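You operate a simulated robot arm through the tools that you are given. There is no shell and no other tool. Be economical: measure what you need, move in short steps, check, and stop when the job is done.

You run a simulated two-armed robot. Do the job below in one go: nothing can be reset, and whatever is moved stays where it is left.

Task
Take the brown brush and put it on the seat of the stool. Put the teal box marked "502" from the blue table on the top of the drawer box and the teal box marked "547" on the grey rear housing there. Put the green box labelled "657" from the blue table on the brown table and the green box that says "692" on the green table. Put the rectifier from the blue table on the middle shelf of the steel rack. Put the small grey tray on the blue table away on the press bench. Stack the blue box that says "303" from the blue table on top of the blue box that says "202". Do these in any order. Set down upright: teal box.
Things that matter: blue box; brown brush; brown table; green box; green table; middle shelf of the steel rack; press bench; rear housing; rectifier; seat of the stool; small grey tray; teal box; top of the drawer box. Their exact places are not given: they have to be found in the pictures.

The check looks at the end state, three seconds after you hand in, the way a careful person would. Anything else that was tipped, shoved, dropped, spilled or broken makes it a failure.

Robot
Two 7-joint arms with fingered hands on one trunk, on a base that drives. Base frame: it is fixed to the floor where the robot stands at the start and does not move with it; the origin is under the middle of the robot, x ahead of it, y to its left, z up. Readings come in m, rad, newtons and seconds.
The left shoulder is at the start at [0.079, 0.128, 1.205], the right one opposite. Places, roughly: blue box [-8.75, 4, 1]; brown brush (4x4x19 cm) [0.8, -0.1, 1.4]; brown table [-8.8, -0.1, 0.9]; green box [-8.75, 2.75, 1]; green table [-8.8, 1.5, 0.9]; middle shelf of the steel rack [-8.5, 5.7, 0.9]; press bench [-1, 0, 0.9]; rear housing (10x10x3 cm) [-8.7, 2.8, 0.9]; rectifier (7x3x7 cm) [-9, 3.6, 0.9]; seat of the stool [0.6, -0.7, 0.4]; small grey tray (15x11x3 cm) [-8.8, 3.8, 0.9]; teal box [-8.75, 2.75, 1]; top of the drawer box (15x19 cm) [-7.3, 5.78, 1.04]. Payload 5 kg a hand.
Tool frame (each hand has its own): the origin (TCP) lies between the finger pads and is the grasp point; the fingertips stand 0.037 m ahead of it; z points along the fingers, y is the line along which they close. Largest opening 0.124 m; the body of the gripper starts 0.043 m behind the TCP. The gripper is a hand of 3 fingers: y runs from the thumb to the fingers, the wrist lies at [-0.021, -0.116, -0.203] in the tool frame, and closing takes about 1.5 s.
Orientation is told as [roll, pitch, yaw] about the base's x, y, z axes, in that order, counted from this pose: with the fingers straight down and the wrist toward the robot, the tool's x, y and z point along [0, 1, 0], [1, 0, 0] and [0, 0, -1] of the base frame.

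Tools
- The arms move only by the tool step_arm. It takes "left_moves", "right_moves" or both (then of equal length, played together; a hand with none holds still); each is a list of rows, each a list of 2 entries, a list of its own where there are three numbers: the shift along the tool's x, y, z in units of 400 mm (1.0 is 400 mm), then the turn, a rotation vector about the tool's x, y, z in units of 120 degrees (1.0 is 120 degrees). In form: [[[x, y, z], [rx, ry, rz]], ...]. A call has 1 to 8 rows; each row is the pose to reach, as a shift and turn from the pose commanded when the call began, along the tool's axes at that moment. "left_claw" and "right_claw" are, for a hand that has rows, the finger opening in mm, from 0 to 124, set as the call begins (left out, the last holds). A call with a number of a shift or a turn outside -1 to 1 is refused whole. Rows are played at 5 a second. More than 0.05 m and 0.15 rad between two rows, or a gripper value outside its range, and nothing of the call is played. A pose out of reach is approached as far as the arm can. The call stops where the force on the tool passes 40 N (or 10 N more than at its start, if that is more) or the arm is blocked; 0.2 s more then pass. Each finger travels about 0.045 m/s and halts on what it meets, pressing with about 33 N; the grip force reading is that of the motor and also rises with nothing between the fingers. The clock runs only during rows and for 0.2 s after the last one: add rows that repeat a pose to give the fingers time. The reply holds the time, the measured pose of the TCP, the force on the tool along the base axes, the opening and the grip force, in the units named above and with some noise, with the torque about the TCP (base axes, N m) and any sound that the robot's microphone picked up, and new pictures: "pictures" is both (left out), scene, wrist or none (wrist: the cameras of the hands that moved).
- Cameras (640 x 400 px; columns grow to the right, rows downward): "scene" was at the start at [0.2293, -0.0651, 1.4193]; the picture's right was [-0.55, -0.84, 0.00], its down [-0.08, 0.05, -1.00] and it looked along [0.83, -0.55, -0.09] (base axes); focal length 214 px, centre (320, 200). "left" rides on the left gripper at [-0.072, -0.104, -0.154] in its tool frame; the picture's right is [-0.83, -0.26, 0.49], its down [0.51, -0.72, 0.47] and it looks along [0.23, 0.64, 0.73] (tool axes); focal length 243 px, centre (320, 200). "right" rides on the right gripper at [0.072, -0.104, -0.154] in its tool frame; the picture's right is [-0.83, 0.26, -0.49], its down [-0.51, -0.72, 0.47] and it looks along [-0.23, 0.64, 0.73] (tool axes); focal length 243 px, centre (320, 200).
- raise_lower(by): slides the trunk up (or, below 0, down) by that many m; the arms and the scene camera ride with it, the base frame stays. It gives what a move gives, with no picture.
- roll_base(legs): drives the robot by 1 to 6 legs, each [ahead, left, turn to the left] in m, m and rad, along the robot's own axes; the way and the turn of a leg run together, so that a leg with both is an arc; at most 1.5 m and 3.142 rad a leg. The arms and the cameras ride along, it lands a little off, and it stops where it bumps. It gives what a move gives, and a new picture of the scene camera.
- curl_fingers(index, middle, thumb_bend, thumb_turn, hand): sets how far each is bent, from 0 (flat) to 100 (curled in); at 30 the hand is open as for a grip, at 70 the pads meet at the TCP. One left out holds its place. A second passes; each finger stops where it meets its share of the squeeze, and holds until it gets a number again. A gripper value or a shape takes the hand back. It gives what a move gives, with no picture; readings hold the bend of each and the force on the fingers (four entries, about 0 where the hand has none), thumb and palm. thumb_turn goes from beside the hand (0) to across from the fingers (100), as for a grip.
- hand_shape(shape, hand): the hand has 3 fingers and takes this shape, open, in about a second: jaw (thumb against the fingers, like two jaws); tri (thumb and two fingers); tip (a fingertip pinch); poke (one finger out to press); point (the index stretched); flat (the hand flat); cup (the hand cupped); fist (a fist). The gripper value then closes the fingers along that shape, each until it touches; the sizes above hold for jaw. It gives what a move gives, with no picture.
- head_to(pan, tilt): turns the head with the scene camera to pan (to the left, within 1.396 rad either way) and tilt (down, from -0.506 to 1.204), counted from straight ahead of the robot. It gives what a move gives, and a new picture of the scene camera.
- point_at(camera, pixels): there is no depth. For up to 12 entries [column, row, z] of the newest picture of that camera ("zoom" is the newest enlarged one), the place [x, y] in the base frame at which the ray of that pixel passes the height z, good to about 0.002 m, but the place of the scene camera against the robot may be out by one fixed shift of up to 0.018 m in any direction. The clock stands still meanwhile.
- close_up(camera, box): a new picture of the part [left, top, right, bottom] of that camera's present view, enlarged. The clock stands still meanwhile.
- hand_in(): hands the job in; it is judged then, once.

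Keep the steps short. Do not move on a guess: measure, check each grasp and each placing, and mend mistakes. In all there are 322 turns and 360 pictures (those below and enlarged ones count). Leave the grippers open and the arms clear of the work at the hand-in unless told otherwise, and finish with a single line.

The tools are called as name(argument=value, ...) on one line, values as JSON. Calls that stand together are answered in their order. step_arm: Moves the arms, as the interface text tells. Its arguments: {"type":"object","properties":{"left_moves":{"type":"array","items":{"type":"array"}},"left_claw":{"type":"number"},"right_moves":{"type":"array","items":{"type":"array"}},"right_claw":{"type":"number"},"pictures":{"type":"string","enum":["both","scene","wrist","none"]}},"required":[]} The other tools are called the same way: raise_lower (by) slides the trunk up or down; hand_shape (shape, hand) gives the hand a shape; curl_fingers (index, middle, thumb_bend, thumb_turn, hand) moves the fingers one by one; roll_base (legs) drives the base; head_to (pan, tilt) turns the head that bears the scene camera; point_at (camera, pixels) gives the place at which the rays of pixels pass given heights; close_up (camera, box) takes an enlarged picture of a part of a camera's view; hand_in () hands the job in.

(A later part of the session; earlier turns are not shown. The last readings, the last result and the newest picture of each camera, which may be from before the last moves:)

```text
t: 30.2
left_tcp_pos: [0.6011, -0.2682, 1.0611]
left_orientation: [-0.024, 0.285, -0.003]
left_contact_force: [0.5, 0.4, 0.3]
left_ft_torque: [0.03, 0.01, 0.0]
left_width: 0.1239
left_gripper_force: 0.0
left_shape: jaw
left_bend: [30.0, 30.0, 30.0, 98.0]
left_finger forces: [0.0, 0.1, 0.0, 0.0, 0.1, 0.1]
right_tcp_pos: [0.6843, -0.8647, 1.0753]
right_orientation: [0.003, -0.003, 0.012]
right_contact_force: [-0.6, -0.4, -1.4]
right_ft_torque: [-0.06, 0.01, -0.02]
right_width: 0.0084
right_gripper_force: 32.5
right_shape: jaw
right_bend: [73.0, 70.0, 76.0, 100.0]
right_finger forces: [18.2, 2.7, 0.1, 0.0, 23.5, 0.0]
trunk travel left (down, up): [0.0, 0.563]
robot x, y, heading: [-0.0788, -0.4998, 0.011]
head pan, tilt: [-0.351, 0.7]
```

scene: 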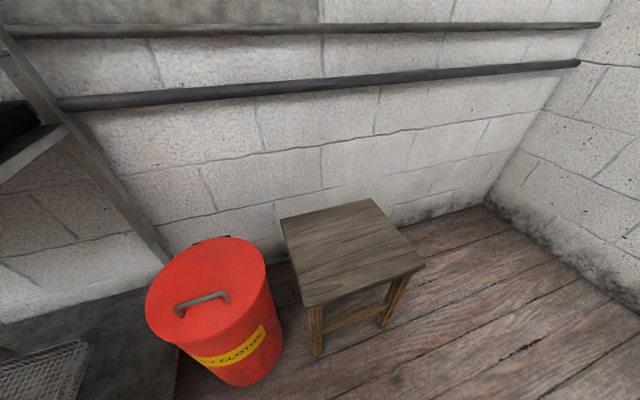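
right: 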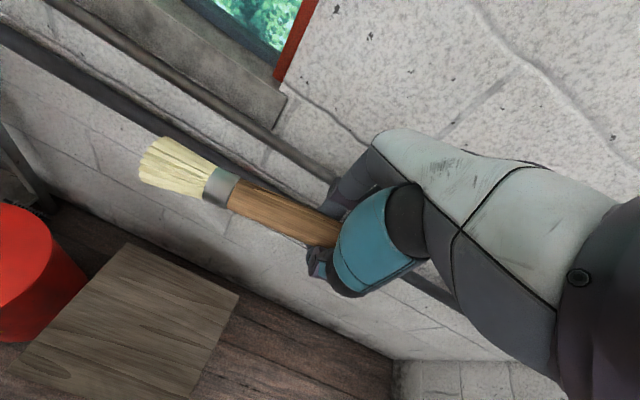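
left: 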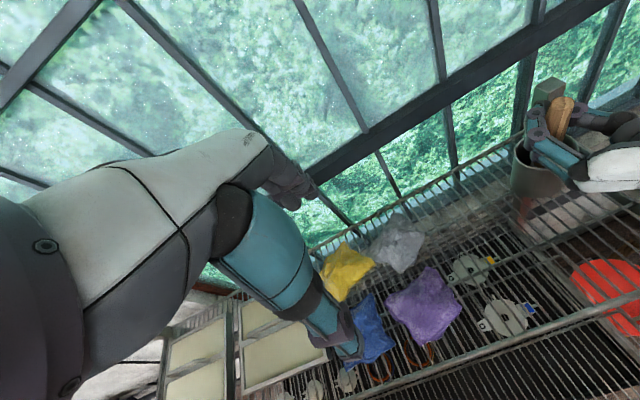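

The seat top is at about z 0.42 and its centre near (0.655, −0.77). I'll descend part of the way above it.

step_arm(right_moves=[[[0.0125, -0.01, 0.1125], [0, 0, 0]], [[0.025, -0.02, 0.225], [0, 0, 0]], [[0.0375, -0.03, 0.3375], [0, 0, 0]], [[0.05, -0.04, 0.45], [0, 0, 0]], [[0.0625, -0.05, 0.5625], [0, 0, 0]], [[0.075, -0.06, 0.675], [0, 0, 0]], [[0.0875, -0.07, 0.7875], [0, 0, 0]], [[0.1, -0.08, 0.9], [0, 0, 0]]])

```text
t: 32.0
left_tcp_pos: [0.6, -0.2665, 1.0607]
left_orientation: [-0.027, 0.286, -0.005]
left_contact_force: [-0.4, 0.3, 0.0]
left_ft_torque: [0.04, 0.0, 0.0]
left_width: 0.1239
left_gripper_force: 0.0
left_shape: jaw
left_bend: [30.0, 30.0, 30.0, 98.0]
left_finger forces: [0.1, 0.0, 0.0, 0.0, 0.1, 0.0]
right_tcp_pos: [0.6553, -0.821, 0.7166]
right_orientation: [0.004, 0.001, 0.012]
right_contact_force: [-0.8, -0.9, -1.6]
right_ft_torque: [-0.07, 0.0, 0.04]
right_width: 0.0082
right_gripper_force: 32.4
right_shape: jaw
right_bend: [73.0, 70.0, 77.0, 100.0]
right_finger forces: [10.9, 2.1, 0.0, 0.1, 22.9, 0.0]
trunk travel left (down, up): [0.0, 0.563]
robot x, y, heading: [-0.0809, -0.5008, 0.008]
head pan, tilt: [-0.351, 0.7]
```

scene: 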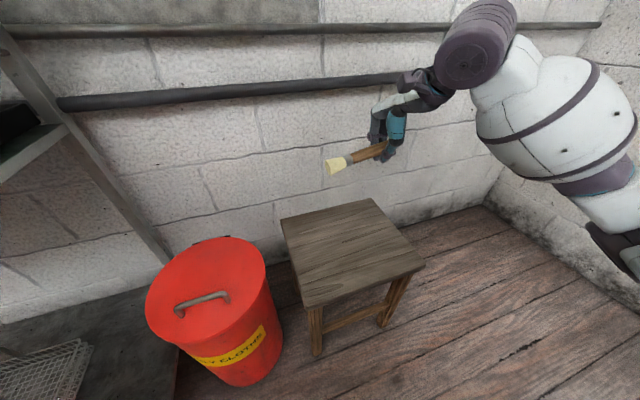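
right: 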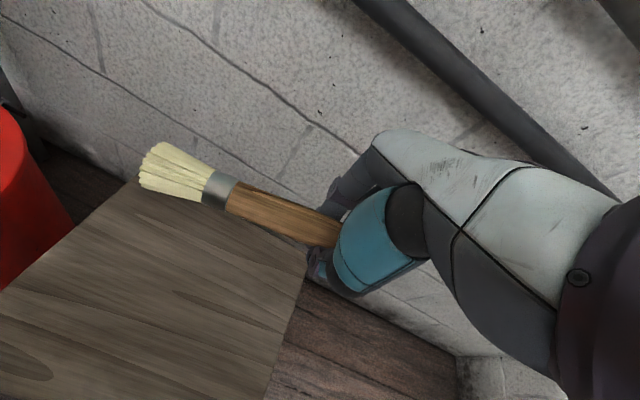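

Continuing down to about z 0.50.

step_arm(right_moves=[[[0, 0, 0.11], [0, 0, 0]], [[0, 0, 0.22], [0, 0, 0]], [[0, 0, 0.33], [0, 0, 0]], [[0, 0, 0.44], [0, 0, 0]], [[0, 0, 0.54], [0, 0, 0]]])

close_up(camera="scene", box=[260, 150, 460, 320])

```text
t: 33.2
left_tcp_pos: [0.5996, -0.2677, 1.0594]
left_orientation: [-0.025, 0.287, -0.004]
left_contact_force: [0.2, 0.5, 0.4]
left_ft_torque: [0.03, 0.0, 0.04]
left_width: 0.124
left_gripper_force: 0.1
left_shape: jaw
left_bend: [30.0, 30.0, 30.0, 98.0]
left_finger forces: [0.1, 0.0, 0.0, 0.0, 0.0, 0.1]
right_tcp_pos: [0.6522, -0.824, 0.5004]
right_orientation: [0.003, -0.001, 0.012]
right_contact_force: [0.6, -0.3, -0.8]
right_ft_torque: [-0.05, 0.03, 0.03]
right_width: 0.0084
right_gripper_force: 32.8
right_shape: jaw
right_bend: [73.0, 70.0, 77.0, 100.0]
right_finger forces: [10.3, 1.8, 0.0, 0.0, 22.4, 0.0]
trunk travel left (down, up): [0.0, 0.563]
robot x, y, heading: [-0.0771, -0.5008, 0.007]
head pan, tilt: [-0.351, 0.7]
```

scene: 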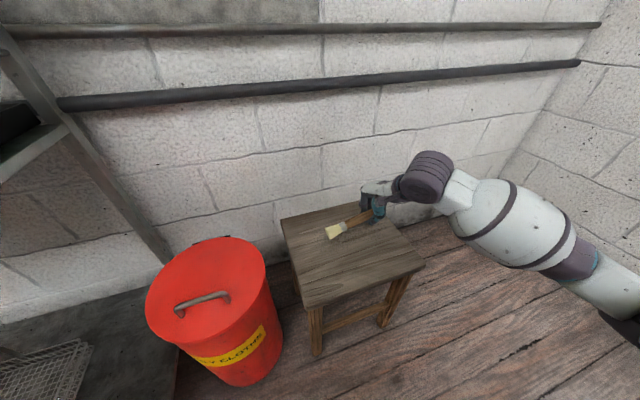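
right: 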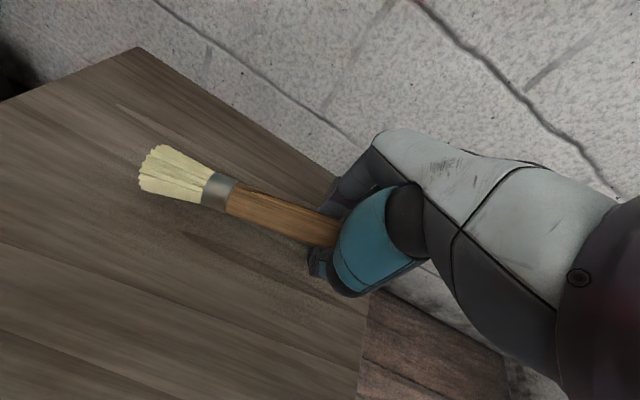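

```text
2.35 times, centred on (360, 235) of scene
```

zoom: 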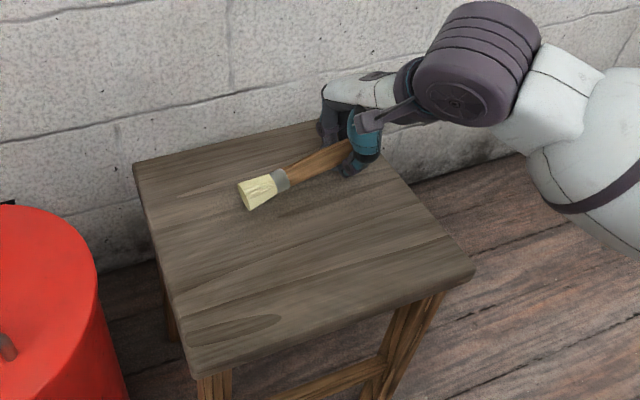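

The brush is over the seat. I'll come down in small steps until there's contact.

step_arm(right_moves=[[[0, 0, 0.015], [0, 0, 0]], [[0, 0, 0.03], [0, 0, 0]], [[0, 0, 0.045], [0, 0, 0]], [[0, 0, 0.06], [0, 0, 0]], [[0, 0, 0.075], [0, 0, 0]], [[0, 0, 0.09], [0, 0, 0]], [[0, 0, 0.105], [0, 0, 0]], [[0, 0, 0.12], [0, 0, 0]]])

close_up(camera="scene", box=[300, 180, 420, 280])

```text
t: 34.2
left_tcp_pos: [0.5987, -0.2685, 1.0598]
left_orientation: [-0.025, 0.284, -0.002]
left_contact_force: [0.8, 0.3, 0.4]
left_ft_torque: [0.02, 0.03, 0.0]
left_width: 0.1239
left_gripper_force: 0.1
left_shape: jaw
left_bend: [30.0, 30.0, 30.0, 98.0]
left_finger forces: [0.0, 0.0, 0.0, 0.1, 0.1, 0.0]
right_tcp_pos: [0.6545, -0.8234, 0.486]
right_orientation: [0.004, -0.014, 0.011]
right_contact_force: [-5.6, 1.1, 21.4]
right_ft_torque: [0.19, 0.37, 0.02]
right_width: 0.0095
right_gripper_force: 33.3
right_shape: jaw
right_bend: [73.0, 70.0, 78.0, 100.0]
right_finger forces: [10.0, 1.9, 0.0, 0.1, 42.0, 0.1]
trunk travel left (down, up): [0.0, 0.563]
robot x, y, heading: [-0.0797, -0.5017, 0.01]
head pan, tilt: [-0.351, 0.7]
stopped in row 5 (right hand): the force on the tool passed its limit at 46 N (the readings are from after the stop); the commanded pose is now the measured one
```

scene: 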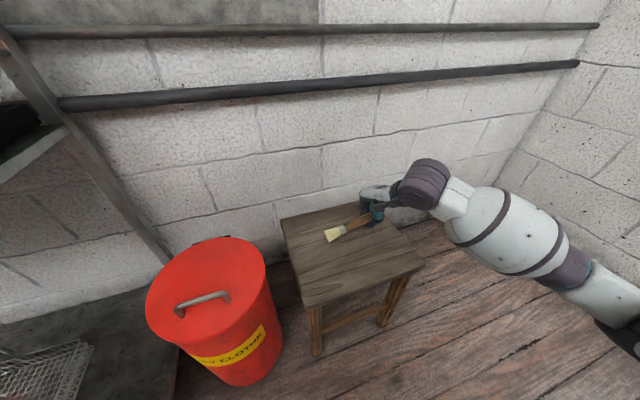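
right: 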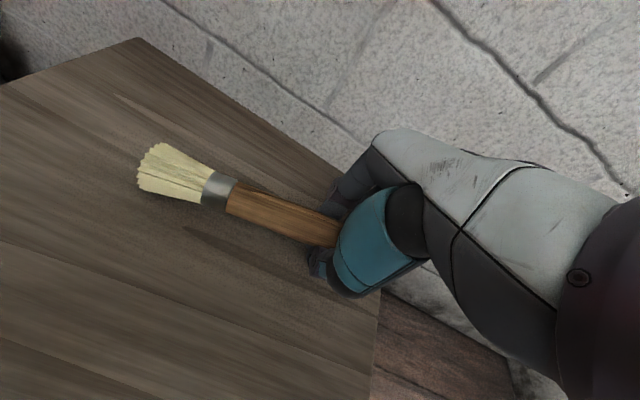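

```text
4.00 times, centred on (360, 230) of scene
```

zoom: 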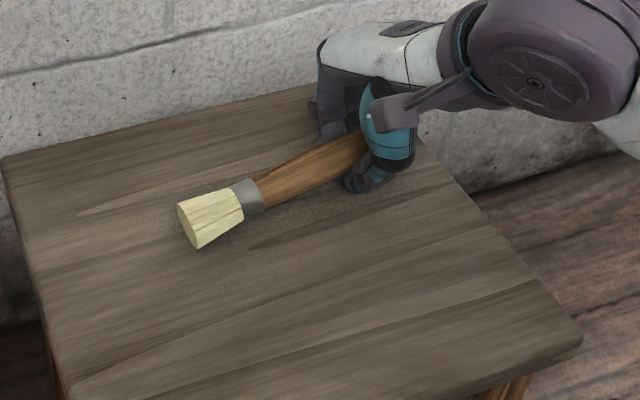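

The fingertips touch the seat, so the seat top is about 0.449 and the brush hangs about 2 cm above it. I'll tip the bristle end down by about 9° so it rests on the seat, then open gently.

step_arm(right_moves=[[[0, 0, -0.02], [0, -0.04, 0]], [[0, 0, -0.02], [0, -0.08, 0]]])

close_up(camera="scene", box=[300, 180, 420, 280])

```text
t: 34.8
left_tcp_pos: [0.5993, -0.268, 1.0609]
left_orientation: [-0.024, 0.284, -0.002]
left_contact_force: [0.5, -0.2, -0.7]
left_ft_torque: [0.0, -0.03, 0.0]
left_width: 0.1239
left_gripper_force: 0.2
left_shape: jaw
left_bend: [30.0, 30.0, 30.0, 98.0]
left_finger forces: [0.1, 0.0, 0.1, 0.0, 0.0, 0.1]
right_tcp_pos: [0.653, -0.8225, 0.4902]
right_orientation: [-0.166, -0.007, 0.012]
right_contact_force: [-0.6, 1.1, 0.4]
right_ft_torque: [0.09, -0.04, 0.04]
right_width: 0.009
right_gripper_force: 33.0
right_shape: jaw
right_bend: [73.0, 70.0, 78.0, 100.0]
right_finger forces: [7.2, 4.0, 0.0, 0.0, 21.5, 0.0]
trunk travel left (down, up): [0.0, 0.563]
robot x, y, heading: [-0.0761, -0.4986, 0.012]
head pan, tilt: [-0.351, 0.7]
```

scene: 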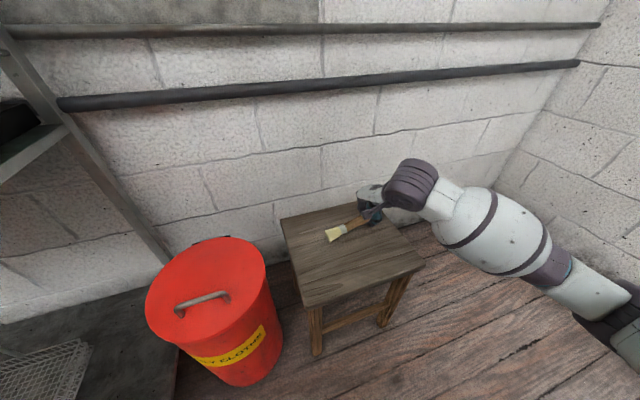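
right: 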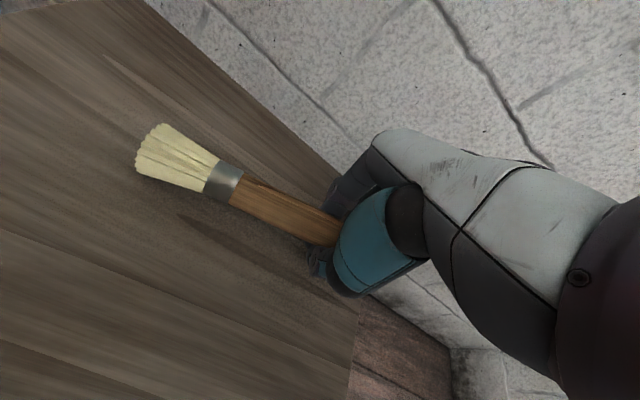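

```text
4.00 times, centred on (360, 230) of scene
```

zoom: 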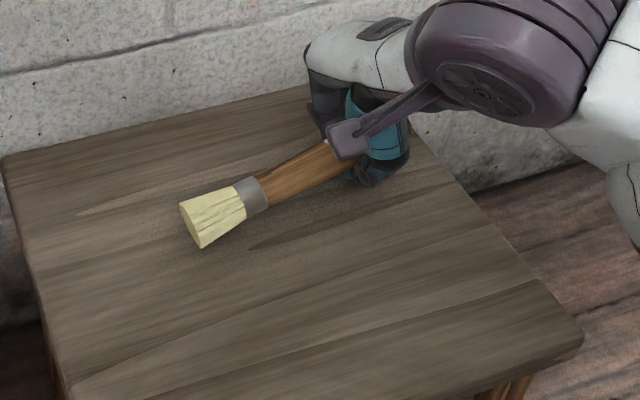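

The bristles are just about touching. I'll open the fingers to 60 mm.

step_arm(right_moves=[[[0, 0, 0], [0, 0, 0]], [[0, 0, -0.01], [0, 0, 0]], [[0, 0, -0.02], [0, 0, 0]], [[0, 0, -0.02], [0, 0, 0]], [[0, 0, -0.02], [0, 0, 0]], [[0, 0, -0.02], [0, 0, 0]], [[0, 0, -0.02], [0, 0, 0]]], right_claw=80)

close_up(camera="scene", box=[300, 180, 420, 280])

```text
t: 36.4
left_tcp_pos: [0.5996, -0.2682, 1.06]
left_orientation: [-0.025, 0.285, -0.005]
left_contact_force: [0.6, 0.2, -0.4]
left_ft_torque: [-0.01, 0.0, -0.02]
left_width: 0.1239
left_gripper_force: 0.1
left_shape: jaw
left_bend: [30.0, 30.0, 30.0, 98.0]
left_finger forces: [0.0, 0.0, 0.0, 0.0, 0.0, 0.0]
right_tcp_pos: [0.6531, -0.8222, 0.4983]
right_orientation: [-0.165, -0.008, 0.012]
right_contact_force: [0.5, -0.8, -0.5]
right_ft_torque: [0.01, -0.02, -0.01]
right_width: 0.0795
right_gripper_force: 0.0
right_shape: jaw
right_bend: [73.0, 39.0, 62.0, 100.0]
right_finger forces: [0.0, 0.0, 0.1, 0.1, 0.1, 0.1]
trunk travel left (down, up): [0.0, 0.563]
robot x, y, heading: [-0.0801, -0.5022, 0.011]
head pan, tilt: [-0.351, 0.7]
```

scene: 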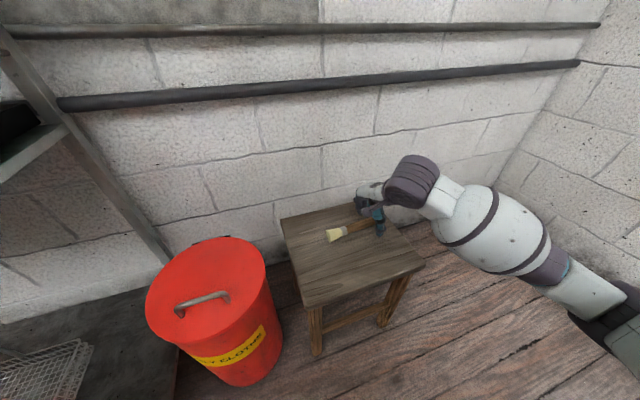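
right: 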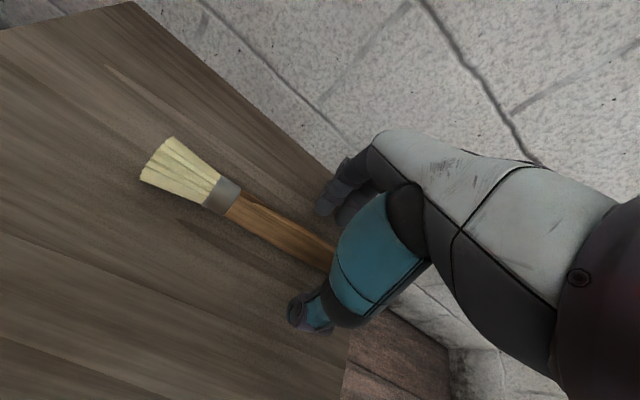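

```text
4.00 times, centred on (360, 230) of scene
```

zoom: 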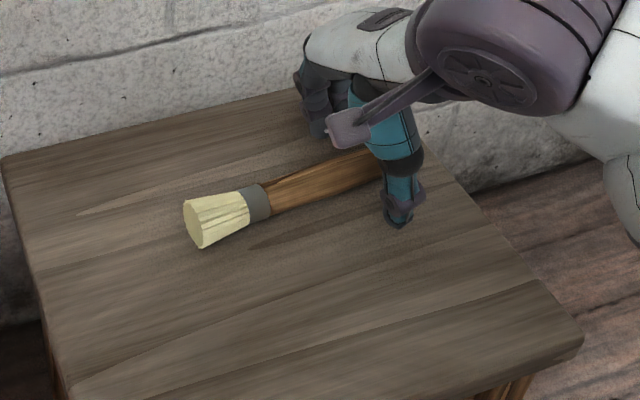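

The brush lies flat on the seat. I'll open fully and raise the hand straight up.

step_arm(right_moves=[[[0, 0, 0], [0, 0, 0]], [[0, 0, 0], [0, 0, 0]], [[0, 0, 0], [0, 0, 0]], [[0, 0, -0.1], [0, 0, 0]], [[0, 0, -0.2], [0, 0, 0]], [[0, 0, -0.3], [0, 0, 0]], [[0, 0, -0.4], [0, 0, 0]]], right_claw=124)

close_up(camera="scene", box=[260, 140, 460, 290])

```text
t: 38.0
left_tcp_pos: [0.6002, -0.2677, 1.0608]
left_orientation: [-0.026, 0.285, -0.004]
left_contact_force: [0.0, -0.6, 1.5]
left_ft_torque: [0.01, -0.02, 0.0]
left_width: 0.1242
left_gripper_force: 0.0
left_shape: jaw
left_bend: [30.0, 30.0, 30.0, 98.0]
left_finger forces: [0.0, 0.0, 0.0, 0.0, 0.0, 0.0]
right_tcp_pos: [0.6502, -0.7975, 0.6543]
right_orientation: [-0.166, -0.007, 0.011]
right_contact_force: [0.2, -0.8, -0.8]
right_ft_torque: [-0.04, -0.01, 0.05]
right_width: 0.1238
right_gripper_force: 0.1
right_shape: jaw
right_bend: [30.0, 30.0, 30.0, 98.0]
right_finger forces: [0.0, 0.0, 0.1, 0.1, 0.0, 0.0]
trunk travel left (down, up): [0.0, 0.563]
robot x, y, heading: [-0.0798, -0.4991, 0.008]
head pan, tilt: [-0.351, 0.7]
```

scene: 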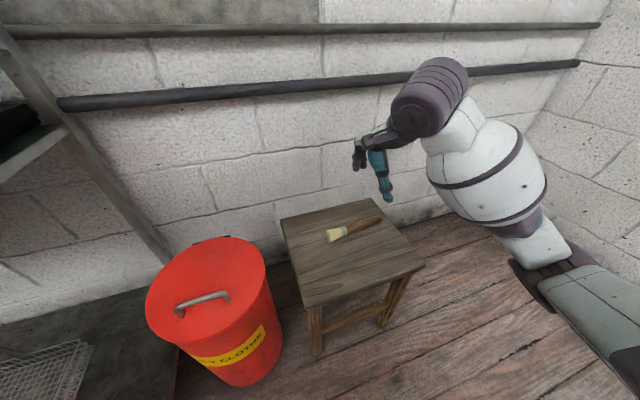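
right: 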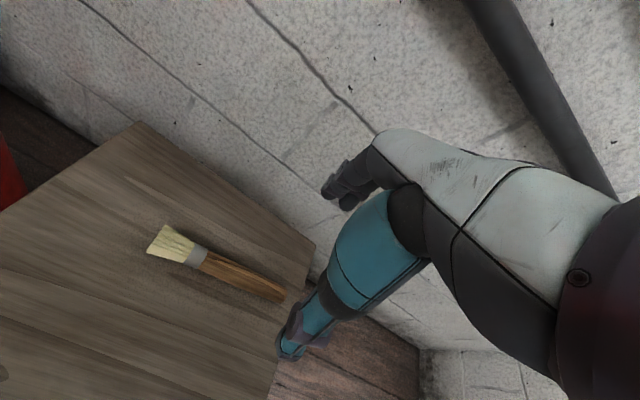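

```text
2.67 times, centred on (360, 215) of scene
```

zoom: 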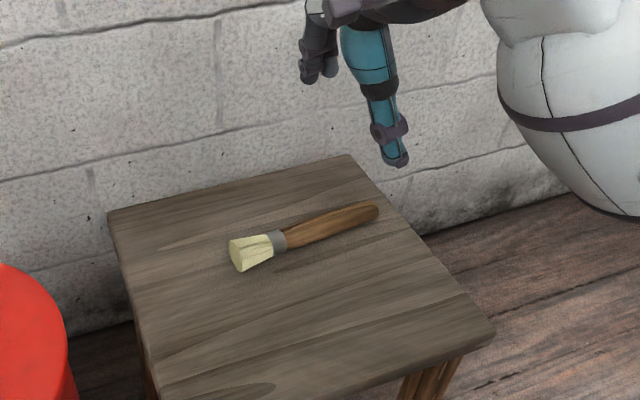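

The brush is done. I'll level and raise the hand, raise the trunk again, and check where the right wall is.

point_at(camera="scene", pixels=[[487, 205, 0.0], [600, 290, 0.0]])

step_arm(right_moves=[[[0, 0, -0.1], [0, 0.04, 0]], [[0, 0, -0.2], [0, 0.08, 0]], [[0, -0.05, -0.3], [0, 0.08, 0]], [[0, -0.1, -0.4], [0, 0.08, 0]], [[0, -0.15, -0.5], [0, 0.08, 0]], [[0, -0.2, -0.6], [0, 0.08, 0]], [[0, -0.25, -0.7], [0, 0.08, 0]], [[0, -0.3, -0.8], [0, 0.08, 0]]], pictures="none")

raise_lower(by=0.4)

head_to(pan=-1.39, tilt=0.4)

```text
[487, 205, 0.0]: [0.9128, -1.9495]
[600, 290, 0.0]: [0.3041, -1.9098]
```

```text
t: 39.8
left_tcp_pos: [0.5984, -0.2679, 1.0608]
left_orientation: [-0.024, 0.281, -0.005]
left_contact_force: [-0.2, -1.0, -0.1]
left_ft_torque: [0.01, -0.02, -0.02]
left_width: 0.1237
left_gripper_force: 0.1
left_shape: jaw
left_bend: [30.0, 30.0, 30.0, 98.0]
left_finger forces: [0.0, 0.0, 0.1, 0.0, 0.0, 0.0]
right_tcp_pos: [0.5281, -0.7419, 0.9714]
right_orientation: [0.002, -0.008, 0.013]
right_contact_force: [-0.1, 0.3, 0.2]
right_ft_torque: [-0.03, -0.04, -0.01]
right_width: 0.1238
right_gripper_force: 0.0
right_shape: jaw
right_bend: [30.0, 30.0, 30.0, 98.0]
right_finger forces: [0.1, 0.0, 0.0, 0.0, 0.0, 0.1]
trunk travel left (down, up): [0.0, 0.563]
robot x, y, heading: [-0.0779, -0.4989, 0.014]
head pan, tilt: [-0.351, 0.7]
```

```text
t: 43.7
left_tcp_pos: [0.6007, -0.2678, 1.4603]
left_orientation: [-0.024, 0.287, -0.006]
left_contact_force: [0.2, -0.5, 0.4]
left_ft_torque: [0.02, 0.07, 0.0]
left_width: 0.1238
left_gripper_force: 0.0
left_shape: jaw
left_bend: [30.0, 30.0, 30.0, 98.0]
left_finger forces: [0.0, 0.0, 0.0, 0.0, 0.0, 0.0]
right_tcp_pos: [0.5292, -0.7442, 1.3698]
right_orientation: [0.002, -0.006, 0.011]
right_contact_force: [0.1, 1.5, 1.1]
right_ft_torque: [-0.01, -0.03, -0.01]
right_width: 0.1237
right_gripper_force: 0.1
right_shape: jaw
right_bend: [30.0, 30.0, 30.0, 98.0]
right_finger forces: [0.1, 0.0, 0.0, 0.0, 0.0, 0.1]
trunk travel left (down, up): [-0.4, 0.163]
robot x, y, heading: [-0.0804, -0.4986, 0.012]
head pan, tilt: [-0.351, 0.7]
```

```text
t: 45.0
left_tcp_pos: [0.6, -0.2681, 1.4589]
left_orientation: [-0.024, 0.282, -0.004]
left_contact_force: [-0.7, 0.5, -0.4]
left_ft_torque: [0.0, 0.0, 0.05]
left_width: 0.124
left_gripper_force: 0.0
left_shape: jaw
left_bend: [30.0, 30.0, 30.0, 98.0]
left_finger forces: [0.0, 0.1, 0.0, 0.0, 0.1, 0.0]
right_tcp_pos: [0.5284, -0.7446, 1.3706]
right_orientation: [0.005, -0.01, 0.013]
right_contact_force: [-0.9, 0.7, 0.6]
right_ft_torque: [-0.01, 0.01, 0.02]
right_width: 0.1237
right_gripper_force: 0.2
right_shape: jaw
right_bend: [30.0, 30.0, 30.0, 98.0]
right_finger forces: [0.1, 0.0, 0.0, 0.0, 0.0, 0.0]
trunk travel left (down, up): [-0.4, 0.163]
robot x, y, heading: [-0.0785, -0.5021, 0.012]
head pan, tilt: [-1.389, 0.4]
```

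scene: 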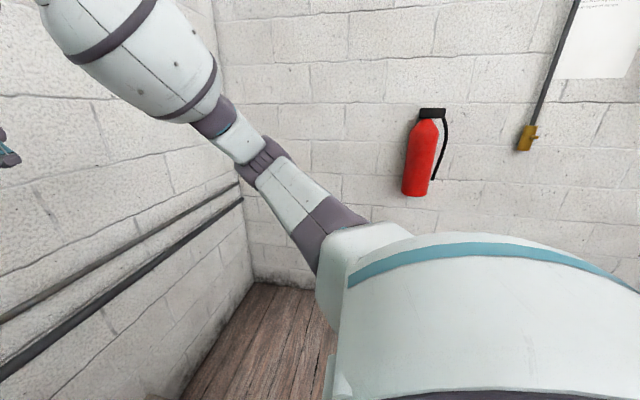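

The wall is at y −1.93. I'll turn right 90° in place, hands high, and look toward −x.

roll_base(legs=[[0, 0, -1.5]])

head_to(pan=-1.0, tilt=0.3)

```text
t: 49.1
left_tcp_pos: [0.188, -1.1653, 1.4599]
left_orientation: [-0.024, 0.285, -1.522]
left_contact_force: [0.6, 1.0, 0.2]
left_ft_torque: [-0.05, 0.04, 0.01]
left_width: 0.1236
left_gripper_force: 0.1
left_shape: jaw
left_bend: [30.0, 30.0, 30.0, 98.0]
left_finger forces: [0.0, 0.0, 0.0, 0.0, 0.0, 0.1]
right_tcp_pos: [-0.2918, -1.1184, 1.3712]
right_orientation: [0.004, -0.007, -1.507]
right_contact_force: [0.1, -0.1, 0.6]
right_ft_torque: [0.06, -0.01, 0.0]
right_width: 0.1237
right_gripper_force: 0.1
right_shape: jaw
right_bend: [30.0, 30.0, 30.0, 98.0]
right_finger forces: [0.0, 0.0, 0.0, 0.1, 0.0, 0.0]
trunk travel left (down, up): [-0.4, 0.163]
robot x, y, heading: [-0.0765, -0.5022, -1.508]
head pan, tilt: [-1.389, 0.4]
```

scene: 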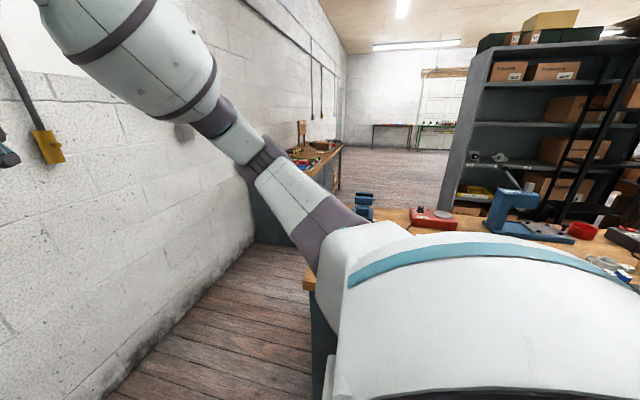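

```text
t: 49.9
left_tcp_pos: [0.1885, -1.1657, 1.4601]
left_orientation: [-0.025, 0.285, -1.521]
left_contact_force: [0.0, -0.3, 0.0]
left_ft_torque: [0.01, -0.02, -0.04]
left_width: 0.1239
left_gripper_force: 0.0
left_shape: jaw
left_bend: [30.0, 30.0, 30.0, 98.0]
left_finger forces: [0.0, 0.0, 0.0, 0.0, 0.1, 0.1]
right_tcp_pos: [-0.2914, -1.1191, 1.3711]
right_orientation: [0.002, -0.009, -1.508]
right_contact_force: [0.1, -0.2, -0.4]
right_ft_torque: [0.0, 0.03, -0.02]
right_width: 0.1239
right_gripper_force: 0.0
right_shape: jaw
right_bend: [30.0, 30.0, 30.0, 98.0]
right_finger forces: [0.0, 0.0, 0.0, 0.1, 0.0, 0.1]
trunk travel left (down, up): [-0.4, 0.163]
robot x, y, heading: [-0.0798, -0.5037, -1.509]
head pan, tilt: [-1.0, 0.3]
```

scene: 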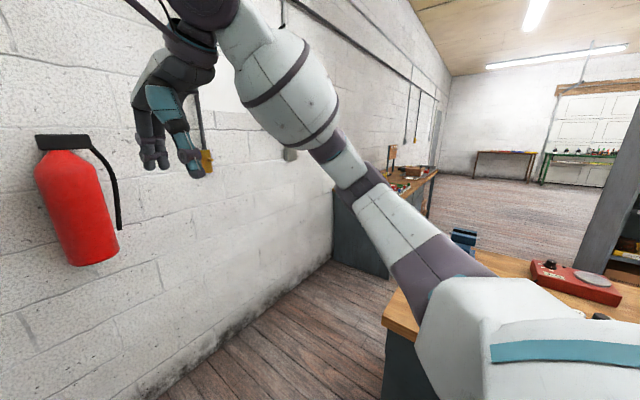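

There is a passage along the wall past the end of the press bench. I'll measure its edges.

point_at(camera="scene", pixels=[[385, 318, 0.9], [448, 257, 0.9], [335, 259, 0.0], [390, 278, 0.0], [434, 170, 0.85], [336, 190, 0.85], [425, 215, 0.0], [560, 300, 0.9], [610, 240, 0.0], [622, 305, 0.9], [575, 265, 0.9], [270, 300, 0.0]])

close_up(camera="scene", box=[320, 100, 640, 300])

```text
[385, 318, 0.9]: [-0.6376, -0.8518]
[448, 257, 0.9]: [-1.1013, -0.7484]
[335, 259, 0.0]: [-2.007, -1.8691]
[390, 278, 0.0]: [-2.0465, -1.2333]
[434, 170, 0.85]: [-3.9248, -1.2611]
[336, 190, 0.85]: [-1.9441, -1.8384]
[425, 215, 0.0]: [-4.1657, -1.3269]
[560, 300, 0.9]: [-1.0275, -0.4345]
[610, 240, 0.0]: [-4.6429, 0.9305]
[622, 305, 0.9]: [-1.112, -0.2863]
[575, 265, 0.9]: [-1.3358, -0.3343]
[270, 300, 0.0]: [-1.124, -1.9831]
```

```text
2.00 times, centred on (480, 200) of scene
```

zoom: 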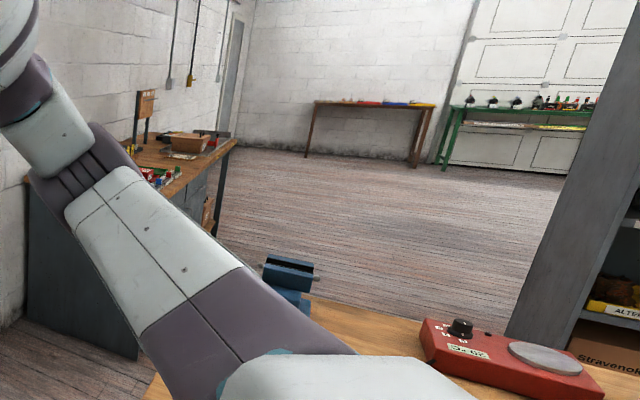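

The press bench spans x −0.64 to about −1.35, with its end at y −0.85. A wall bench starts at x −2. I'll raise the trunk so the hands clear what's on the bench, face −x, sidestep into the passage and look.

raise_lower(by=0.16)

roll_base(legs=[[0, 0, -1.63], [0, 0.88, 0]])

head_to(pan=-0.1, tilt=0.45)

```text
t: 51.8
left_tcp_pos: [0.1891, -1.1675, 1.6163]
left_orientation: [-0.025, 0.291, -1.523]
left_contact_force: [0.1, 0.0, 0.0]
left_ft_torque: [0.03, 0.01, 0.03]
left_width: 0.1235
left_gripper_force: 0.0
left_shape: jaw
left_bend: [30.0, 30.0, 30.0, 98.0]
left_finger forces: [0.0, 0.0, 0.1, 0.1, 0.0, 0.0]
right_tcp_pos: [-0.2914, -1.1208, 1.5278]
right_orientation: [0.002, -0.003, -1.507]
right_contact_force: [-0.3, -0.6, -0.8]
right_ft_torque: [0.01, 0.03, 0.0]
right_width: 0.1238
right_gripper_force: 0.1
right_shape: jaw
right_bend: [30.0, 30.0, 30.0, 98.0]
right_finger forces: [0.0, 0.0, 0.0, 0.0, 0.0, 0.0]
trunk travel left (down, up): [-0.56, 0.003]
robot x, y, heading: [-0.0807, -0.4996, -1.503]
head pan, tilt: [-1.0, 0.3]
```

```text
t: 63.6
left_tcp_pos: [-0.7637, -1.5945, 1.6201]
left_orientation: [-0.019, 0.285, 3.125]
left_contact_force: [0.6, 0.5, -0.5]
left_ft_torque: [0.01, 0.0, 0.0]
left_width: 0.1239
left_gripper_force: 0.1
left_shape: jaw
left_bend: [30.0, 30.0, 30.0, 98.0]
left_finger forces: [0.0, 0.0, 0.0, 0.1, 0.1, 0.0]
right_tcp_pos: [-0.6872, -1.1193, 1.531]
right_orientation: [0.006, -0.009, -3.139]
right_contact_force: [-0.4, 0.3, -0.2]
right_ft_torque: [0.01, -0.03, 0.03]
right_width: 0.1238
right_gripper_force: 0.1
right_shape: jaw
right_bend: [30.0, 30.0, 30.0, 98.0]
right_finger forces: [0.0, 0.1, 0.1, 0.1, 0.0, 0.0]
trunk travel left (down, up): [-0.56, 0.003]
robot x, y, heading: [-0.0843, -1.3761, -3.139]
head pan, tilt: [-1.0, 0.3]
stopped in leg 2: the robot was blocked; the commanded pose is now the measured one
```

scene: 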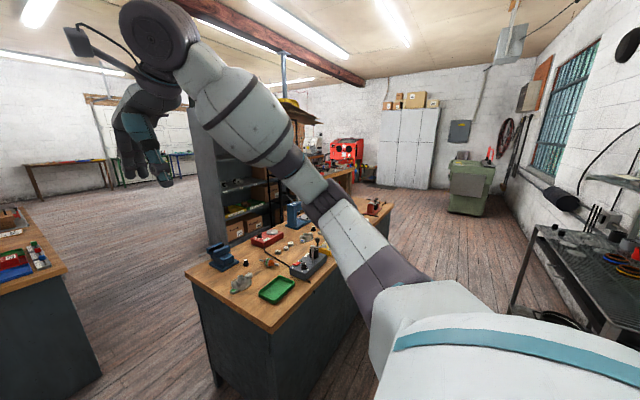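

```text
t: 64.8
left_tcp_pos: [-0.7633, -1.5944, 1.6202]
left_orientation: [-0.022, 0.285, 3.129]
left_contact_force: [0.2, -0.7, -0.3]
left_ft_torque: [0.0, 0.0, -0.01]
left_width: 0.1238
left_gripper_force: 0.2
left_shape: jaw
left_bend: [30.0, 30.0, 30.0, 98.0]
left_finger forces: [0.0, 0.1, 0.0, 0.0, 0.0, 0.0]
right_tcp_pos: [-0.6876, -1.1189, 1.5293]
right_orientation: [0.005, -0.008, -3.139]
right_contact_force: [-0.7, 0.0, 0.2]
right_ft_torque: [0.0, 0.01, 0.03]
right_width: 0.1237
right_gripper_force: 0.0
right_shape: jaw
right_bend: [30.0, 30.0, 30.0, 98.0]
right_finger forces: [0.1, 0.0, 0.0, 0.0, 0.0, 0.0]
trunk travel left (down, up): [-0.56, 0.003]
robot x, y, heading: [-0.0834, -1.3774, -3.14]
head pan, tilt: [-0.099, 0.45]
```

scene: 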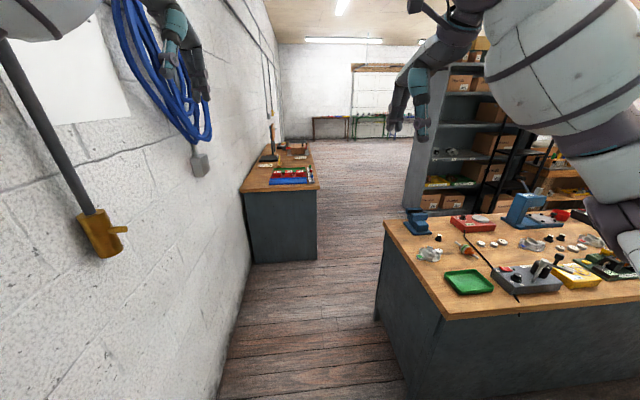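

The base stopped just at the end of its sidestep. I'll measure the bench corners for the gap.

point_at(camera="scene", pixels=[[386, 222, 0.9], [449, 318, 0.9], [318, 188, 0.85], [242, 192, 0.85], [317, 258, 0.0], [254, 263, 0.0], [375, 320, 0.0], [404, 207, 0.0], [406, 200, 0.2], [310, 153, 0.85], [424, 209, 0.9]])

head_to(pan=1.0, tilt=0.4)

```text
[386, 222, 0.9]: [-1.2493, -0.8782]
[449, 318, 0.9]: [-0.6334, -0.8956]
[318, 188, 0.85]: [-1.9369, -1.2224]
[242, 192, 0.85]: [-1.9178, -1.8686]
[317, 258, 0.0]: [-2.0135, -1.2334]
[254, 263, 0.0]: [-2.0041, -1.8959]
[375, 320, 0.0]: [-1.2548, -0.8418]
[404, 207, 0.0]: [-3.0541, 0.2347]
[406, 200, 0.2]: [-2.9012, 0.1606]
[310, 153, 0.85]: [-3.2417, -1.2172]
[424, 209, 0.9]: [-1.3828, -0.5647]
```

```text
t: 66.1
left_tcp_pos: [-0.7638, -1.5945, 1.6214]
left_orientation: [-0.021, 0.288, 3.128]
left_contact_force: [-0.6, -0.5, 0.3]
left_ft_torque: [0.01, -0.04, -0.01]
left_width: 0.1242
left_gripper_force: 0.1
left_shape: jaw
left_bend: [30.0, 30.0, 30.0, 98.0]
left_finger forces: [0.1, 0.0, 0.1, 0.1, 0.0, 0.1]
right_tcp_pos: [-0.6873, -1.1205, 1.5306]
right_orientation: [0.004, -0.008, -3.14]
right_contact_force: [-0.8, 0.0, 0.8]
right_ft_torque: [-0.02, 0.02, -0.01]
right_width: 0.1237
right_gripper_force: 0.2
right_shape: jaw
right_bend: [30.0, 30.0, 30.0, 98.0]
right_finger forces: [0.0, 0.0, 0.0, 0.1, 0.0, 0.1]
trunk travel left (down, up): [-0.56, 0.003]
robot x, y, heading: [-0.0835, -1.374, -3.144]
head pan, tilt: [1.0, 0.4]
```

scene: 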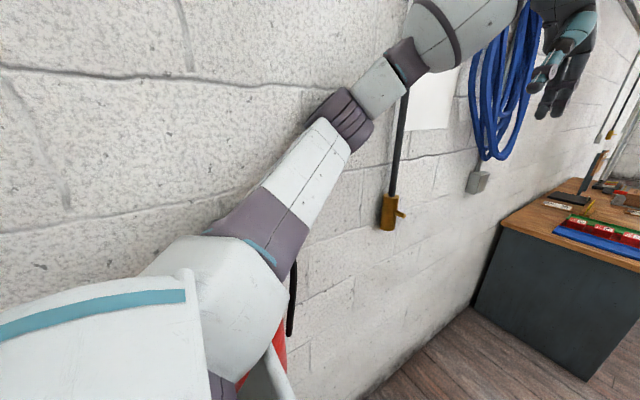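

The left elbow is close to the wall, so I'll move away from it and look at the northern route.

roll_base(legs=[[0, -0.3, 0]])

head_to(pan=-1.3, tilt=0.25)

```text
t: 69.3
left_tcp_pos: [-0.765, -1.3051, 1.6202]
left_orientation: [-0.024, 0.286, 3.128]
left_contact_force: [0.3, 0.0, -0.5]
left_ft_torque: [0.07, 0.0, 0.02]
left_width: 0.1241
left_gripper_force: 0.0
left_shape: jaw
left_bend: [30.0, 30.0, 30.0, 98.0]
left_finger forces: [0.1, 0.1, 0.1, 0.1, 0.0, 0.0]
right_tcp_pos: [-0.6897, -0.8291, 1.5314]
right_orientation: [0.002, -0.009, -3.137]
right_contact_force: [-0.1, -0.4, 0.4]
right_ft_torque: [-0.01, 0.04, -0.01]
right_width: 0.1239
right_gripper_force: 0.1
right_shape: jaw
right_bend: [30.0, 30.0, 30.0, 98.0]
right_finger forces: [0.1, 0.1, 0.0, 0.0, 0.0, 0.1]
trunk travel left (down, up): [-0.56, 0.003]
robot x, y, heading: [-0.0853, -1.0755, -3.141]
head pan, tilt: [1.0, 0.4]
```

scene: 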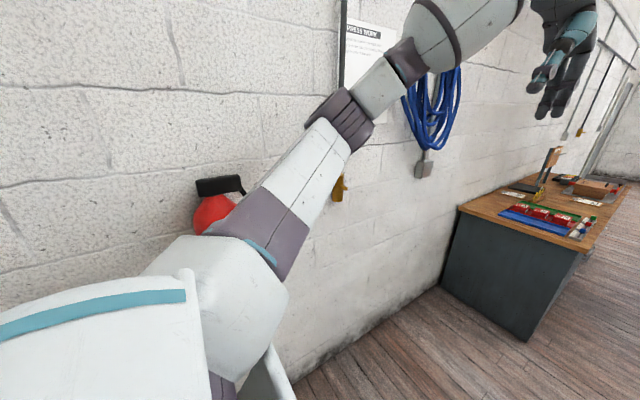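

```text
t: 71.4
left_tcp_pos: [-0.7638, -1.3015, 1.6196]
left_orientation: [-0.024, 0.286, 3.129]
left_contact_force: [-0.9, 1.1, -1.2]
left_ft_torque: [-0.01, 0.02, 0.0]
left_width: 0.1238
left_gripper_force: 0.1
left_shape: jaw
left_bend: [30.0, 30.0, 30.0, 98.0]
left_finger forces: [0.0, 0.0, 0.0, 0.1, 0.0, 0.0]
right_tcp_pos: [-0.6895, -0.8265, 1.5305]
right_orientation: [0.004, -0.01, -3.139]
right_contact_force: [0.7, -0.8, -0.6]
right_ft_torque: [0.0, 0.0, -0.02]
right_width: 0.1239
right_gripper_force: 0.0
right_shape: jaw
right_bend: [30.0, 30.0, 30.0, 98.0]
right_finger forces: [0.0, 0.0, 0.0, 0.0, 0.1, 0.0]
trunk travel left (down, up): [-0.56, 0.003]
robot x, y, heading: [-0.0848, -1.0787, -3.144]
head pan, tilt: [-1.3, 0.25]
```

scene: 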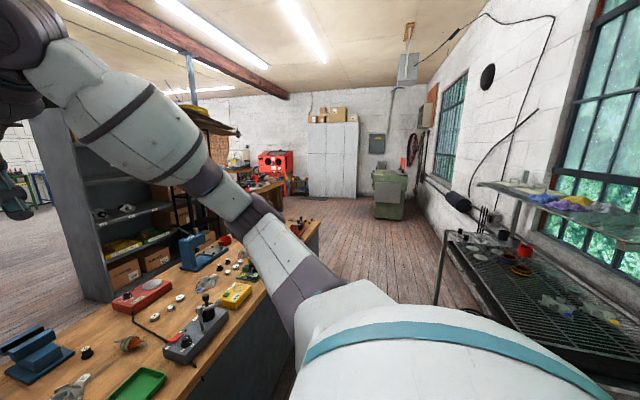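

Next I'll look down at the base to judge its size for the gap.

head_to(pan=-0.1, tilt=1.2)

```text
t: 72.8
left_tcp_pos: [-0.7645, -1.3025, 1.6191]
left_orientation: [-0.023, 0.286, 3.125]
left_contact_force: [-0.8, 0.3, 0.4]
left_ft_torque: [0.0, 0.01, 0.02]
left_width: 0.1239
left_gripper_force: 0.1
left_shape: jaw
left_bend: [30.0, 30.0, 30.0, 98.0]
left_finger forces: [0.0, 0.0, 0.1, 0.0, 0.1, 0.0]
right_tcp_pos: [-0.6885, -0.8273, 1.5312]
right_orientation: [0.003, -0.01, -3.138]
right_contact_force: [-0.3, 0.2, 0.5]
right_ft_torque: [0.0, -0.01, 0.02]
right_width: 0.1241
right_gripper_force: 0.1
right_shape: jaw
right_bend: [30.0, 30.0, 30.0, 98.0]
right_finger forces: [0.0, 0.0, 0.0, 0.0, 0.1, 0.1]
trunk travel left (down, up): [-0.56, 0.003]
robot x, y, heading: [-0.0843, -1.0822, -3.14]
head pan, tilt: [-0.099, 1.201]
```

scene: 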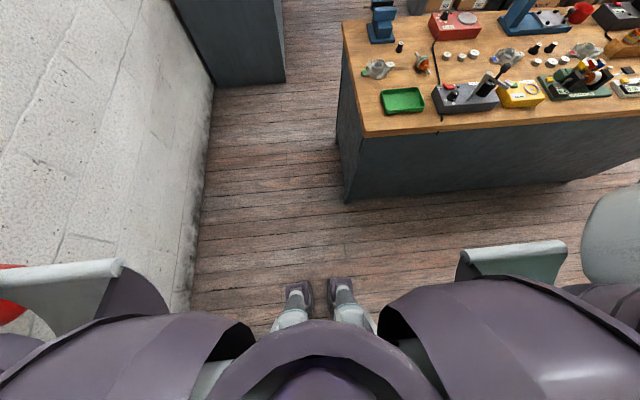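

It's a legged body with wide shoulders. The gap between the bench corners is about 0.78 m, so I'll face north with the elbows above the benches and step through it diagonally.

roll_base(legs=[[0, 0, -1.571], [-0.34, 0, 0], [0, 1.25, 0]])

head_to(pan=0.5, tilt=0.8)

```text
t: 89.9
left_tcp_pos: [-1.56, -0.719, 1.6201]
left_orientation: [-0.022, 0.285, 1.527]
left_contact_force: [-0.4, -0.5, 0.7]
left_ft_torque: [0.01, -0.05, -0.02]
left_width: 0.1238
left_gripper_force: 0.1
left_shape: jaw
left_bend: [30.0, 30.0, 30.0, 98.0]
left_finger forces: [0.1, 0.0, 0.0, 0.0, 0.0, 0.0]
right_tcp_pos: [-1.0875, -0.8088, 1.5303]
right_orientation: [0.003, -0.009, 1.544]
right_contact_force: [-0.4, -0.2, -0.1]
right_ft_torque: [-0.05, 0.01, 0.02]
right_width: 0.1236
right_gripper_force: 0.1
right_shape: jaw
right_bend: [30.0, 30.0, 30.0, 98.0]
right_finger forces: [0.1, 0.0, 0.0, 0.0, 0.0, 0.1]
trunk travel left (down, up): [-0.56, 0.003]
robot x, y, heading: [-1.3599, -1.4052, 1.541]
head pan, tilt: [-0.099, 1.201]
```

scene: 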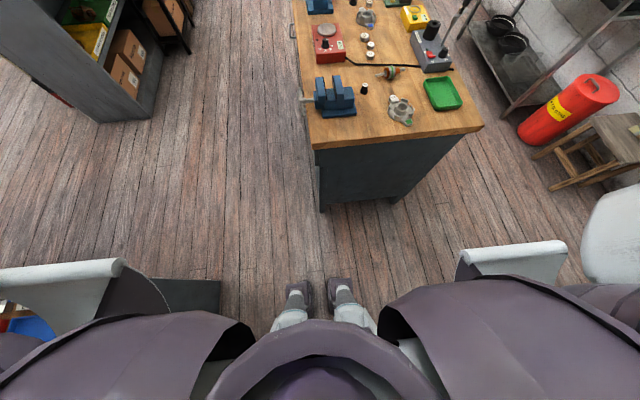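

```text
t: 90.9
left_tcp_pos: [-1.5612, -0.7186, 1.6208]
left_orientation: [-0.024, 0.287, 1.528]
left_contact_force: [0.0, 0.1, 0.8]
left_ft_torque: [-0.02, 0.0, 0.03]
left_width: 0.1239
left_gripper_force: 0.1
left_shape: jaw
left_bend: [30.0, 30.0, 30.0, 98.0]
left_finger forces: [0.0, 0.1, 0.0, 0.0, 0.0, 0.0]
right_tcp_pos: [-1.0872, -0.8079, 1.5312]
right_orientation: [0.004, -0.008, 1.545]
right_contact_force: [0.3, -0.3, 1.1]
right_ft_torque: [-0.04, -0.01, 0.01]
right_width: 0.1238
right_gripper_force: 0.1
right_shape: jaw
right_bend: [30.0, 30.0, 30.0, 98.0]
right_finger forces: [0.0, 0.1, 0.0, 0.0, 0.0, 0.1]
trunk travel left (down, up): [-0.56, 0.003]
robot x, y, heading: [-1.356, -1.4066, 1.54]
head pan, tilt: [0.499, 0.799]
```

scene: 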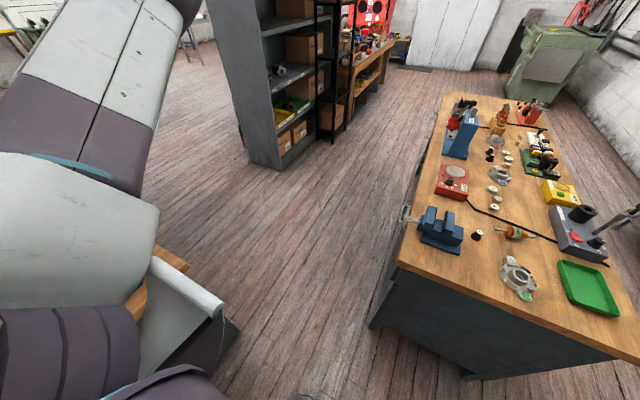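

Plenty of room ahead. Going diagonally through.

roll_base(legs=[[0.45, 0.26, 0], [0.45, 0.3, 0], [0, 0, 1.571]])

head_to(pan=0.0, tilt=0.35)

```text
t: 100.5
left_tcp_pos: [-2.5809, -0.6612, 1.6201]
left_orientation: [-0.022, 0.286, 3.065]
left_contact_force: [0.5, 0.4, 0.2]
left_ft_torque: [0.03, -0.01, 0.01]
left_width: 0.1238
left_gripper_force: 0.1
left_shape: jaw
left_bend: [30.0, 30.0, 30.0, 98.0]
left_finger forces: [0.0, 0.0, 0.0, 0.0, 0.1, 0.0]
right_tcp_pos: [-2.4747, -0.1933, 1.5307]
right_orientation: [0.003, -0.008, 3.082]
right_contact_force: [0.0, 0.0, -0.3]
right_ft_torque: [-0.02, 0.03, -0.01]
right_width: 0.1236
right_gripper_force: 0.1
right_shape: jaw
right_bend: [30.0, 30.0, 30.0, 98.0]
right_finger forces: [0.1, 0.0, 0.0, 0.0, 0.0, 0.1]
trunk travel left (down, up): [-0.56, 0.003]
robot x, y, heading: [-1.8886, -0.4824, 3.078]
head pan, tilt: [0.499, 0.799]
```

scene: 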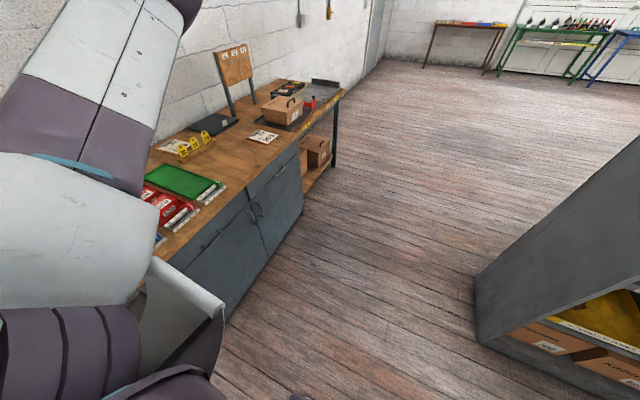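

```text
t: 101.4
left_tcp_pos: [-2.5796, -0.6613, 1.6195]
left_orientation: [-0.024, 0.286, 3.065]
left_contact_force: [0.8, 0.7, 0.3]
left_ft_torque: [0.01, -0.02, -0.03]
left_width: 0.1241
left_gripper_force: 0.1
left_shape: jaw
left_bend: [30.0, 30.0, 30.0, 98.0]
left_finger forces: [0.0, 0.0, 0.1, 0.0, 0.0, 0.0]
right_tcp_pos: [-2.4744, -0.1944, 1.5311]
right_orientation: [0.003, -0.008, 3.082]
right_contact_force: [-0.1, -1.0, 0.4]
right_ft_torque: [0.0, 0.01, -0.02]
right_width: 0.1239
right_gripper_force: 0.0
right_shape: jaw
right_bend: [30.0, 30.0, 30.0, 98.0]
right_finger forces: [0.0, 0.0, 0.0, 0.1, 0.1, 0.1]
trunk travel left (down, up): [-0.56, 0.003]
robot x, y, heading: [-1.8862, -0.4823, 3.083]
head pan, tilt: [0.0, 0.351]
```

scene: 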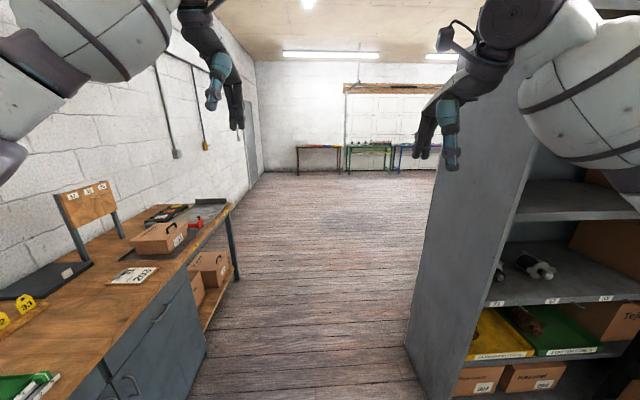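

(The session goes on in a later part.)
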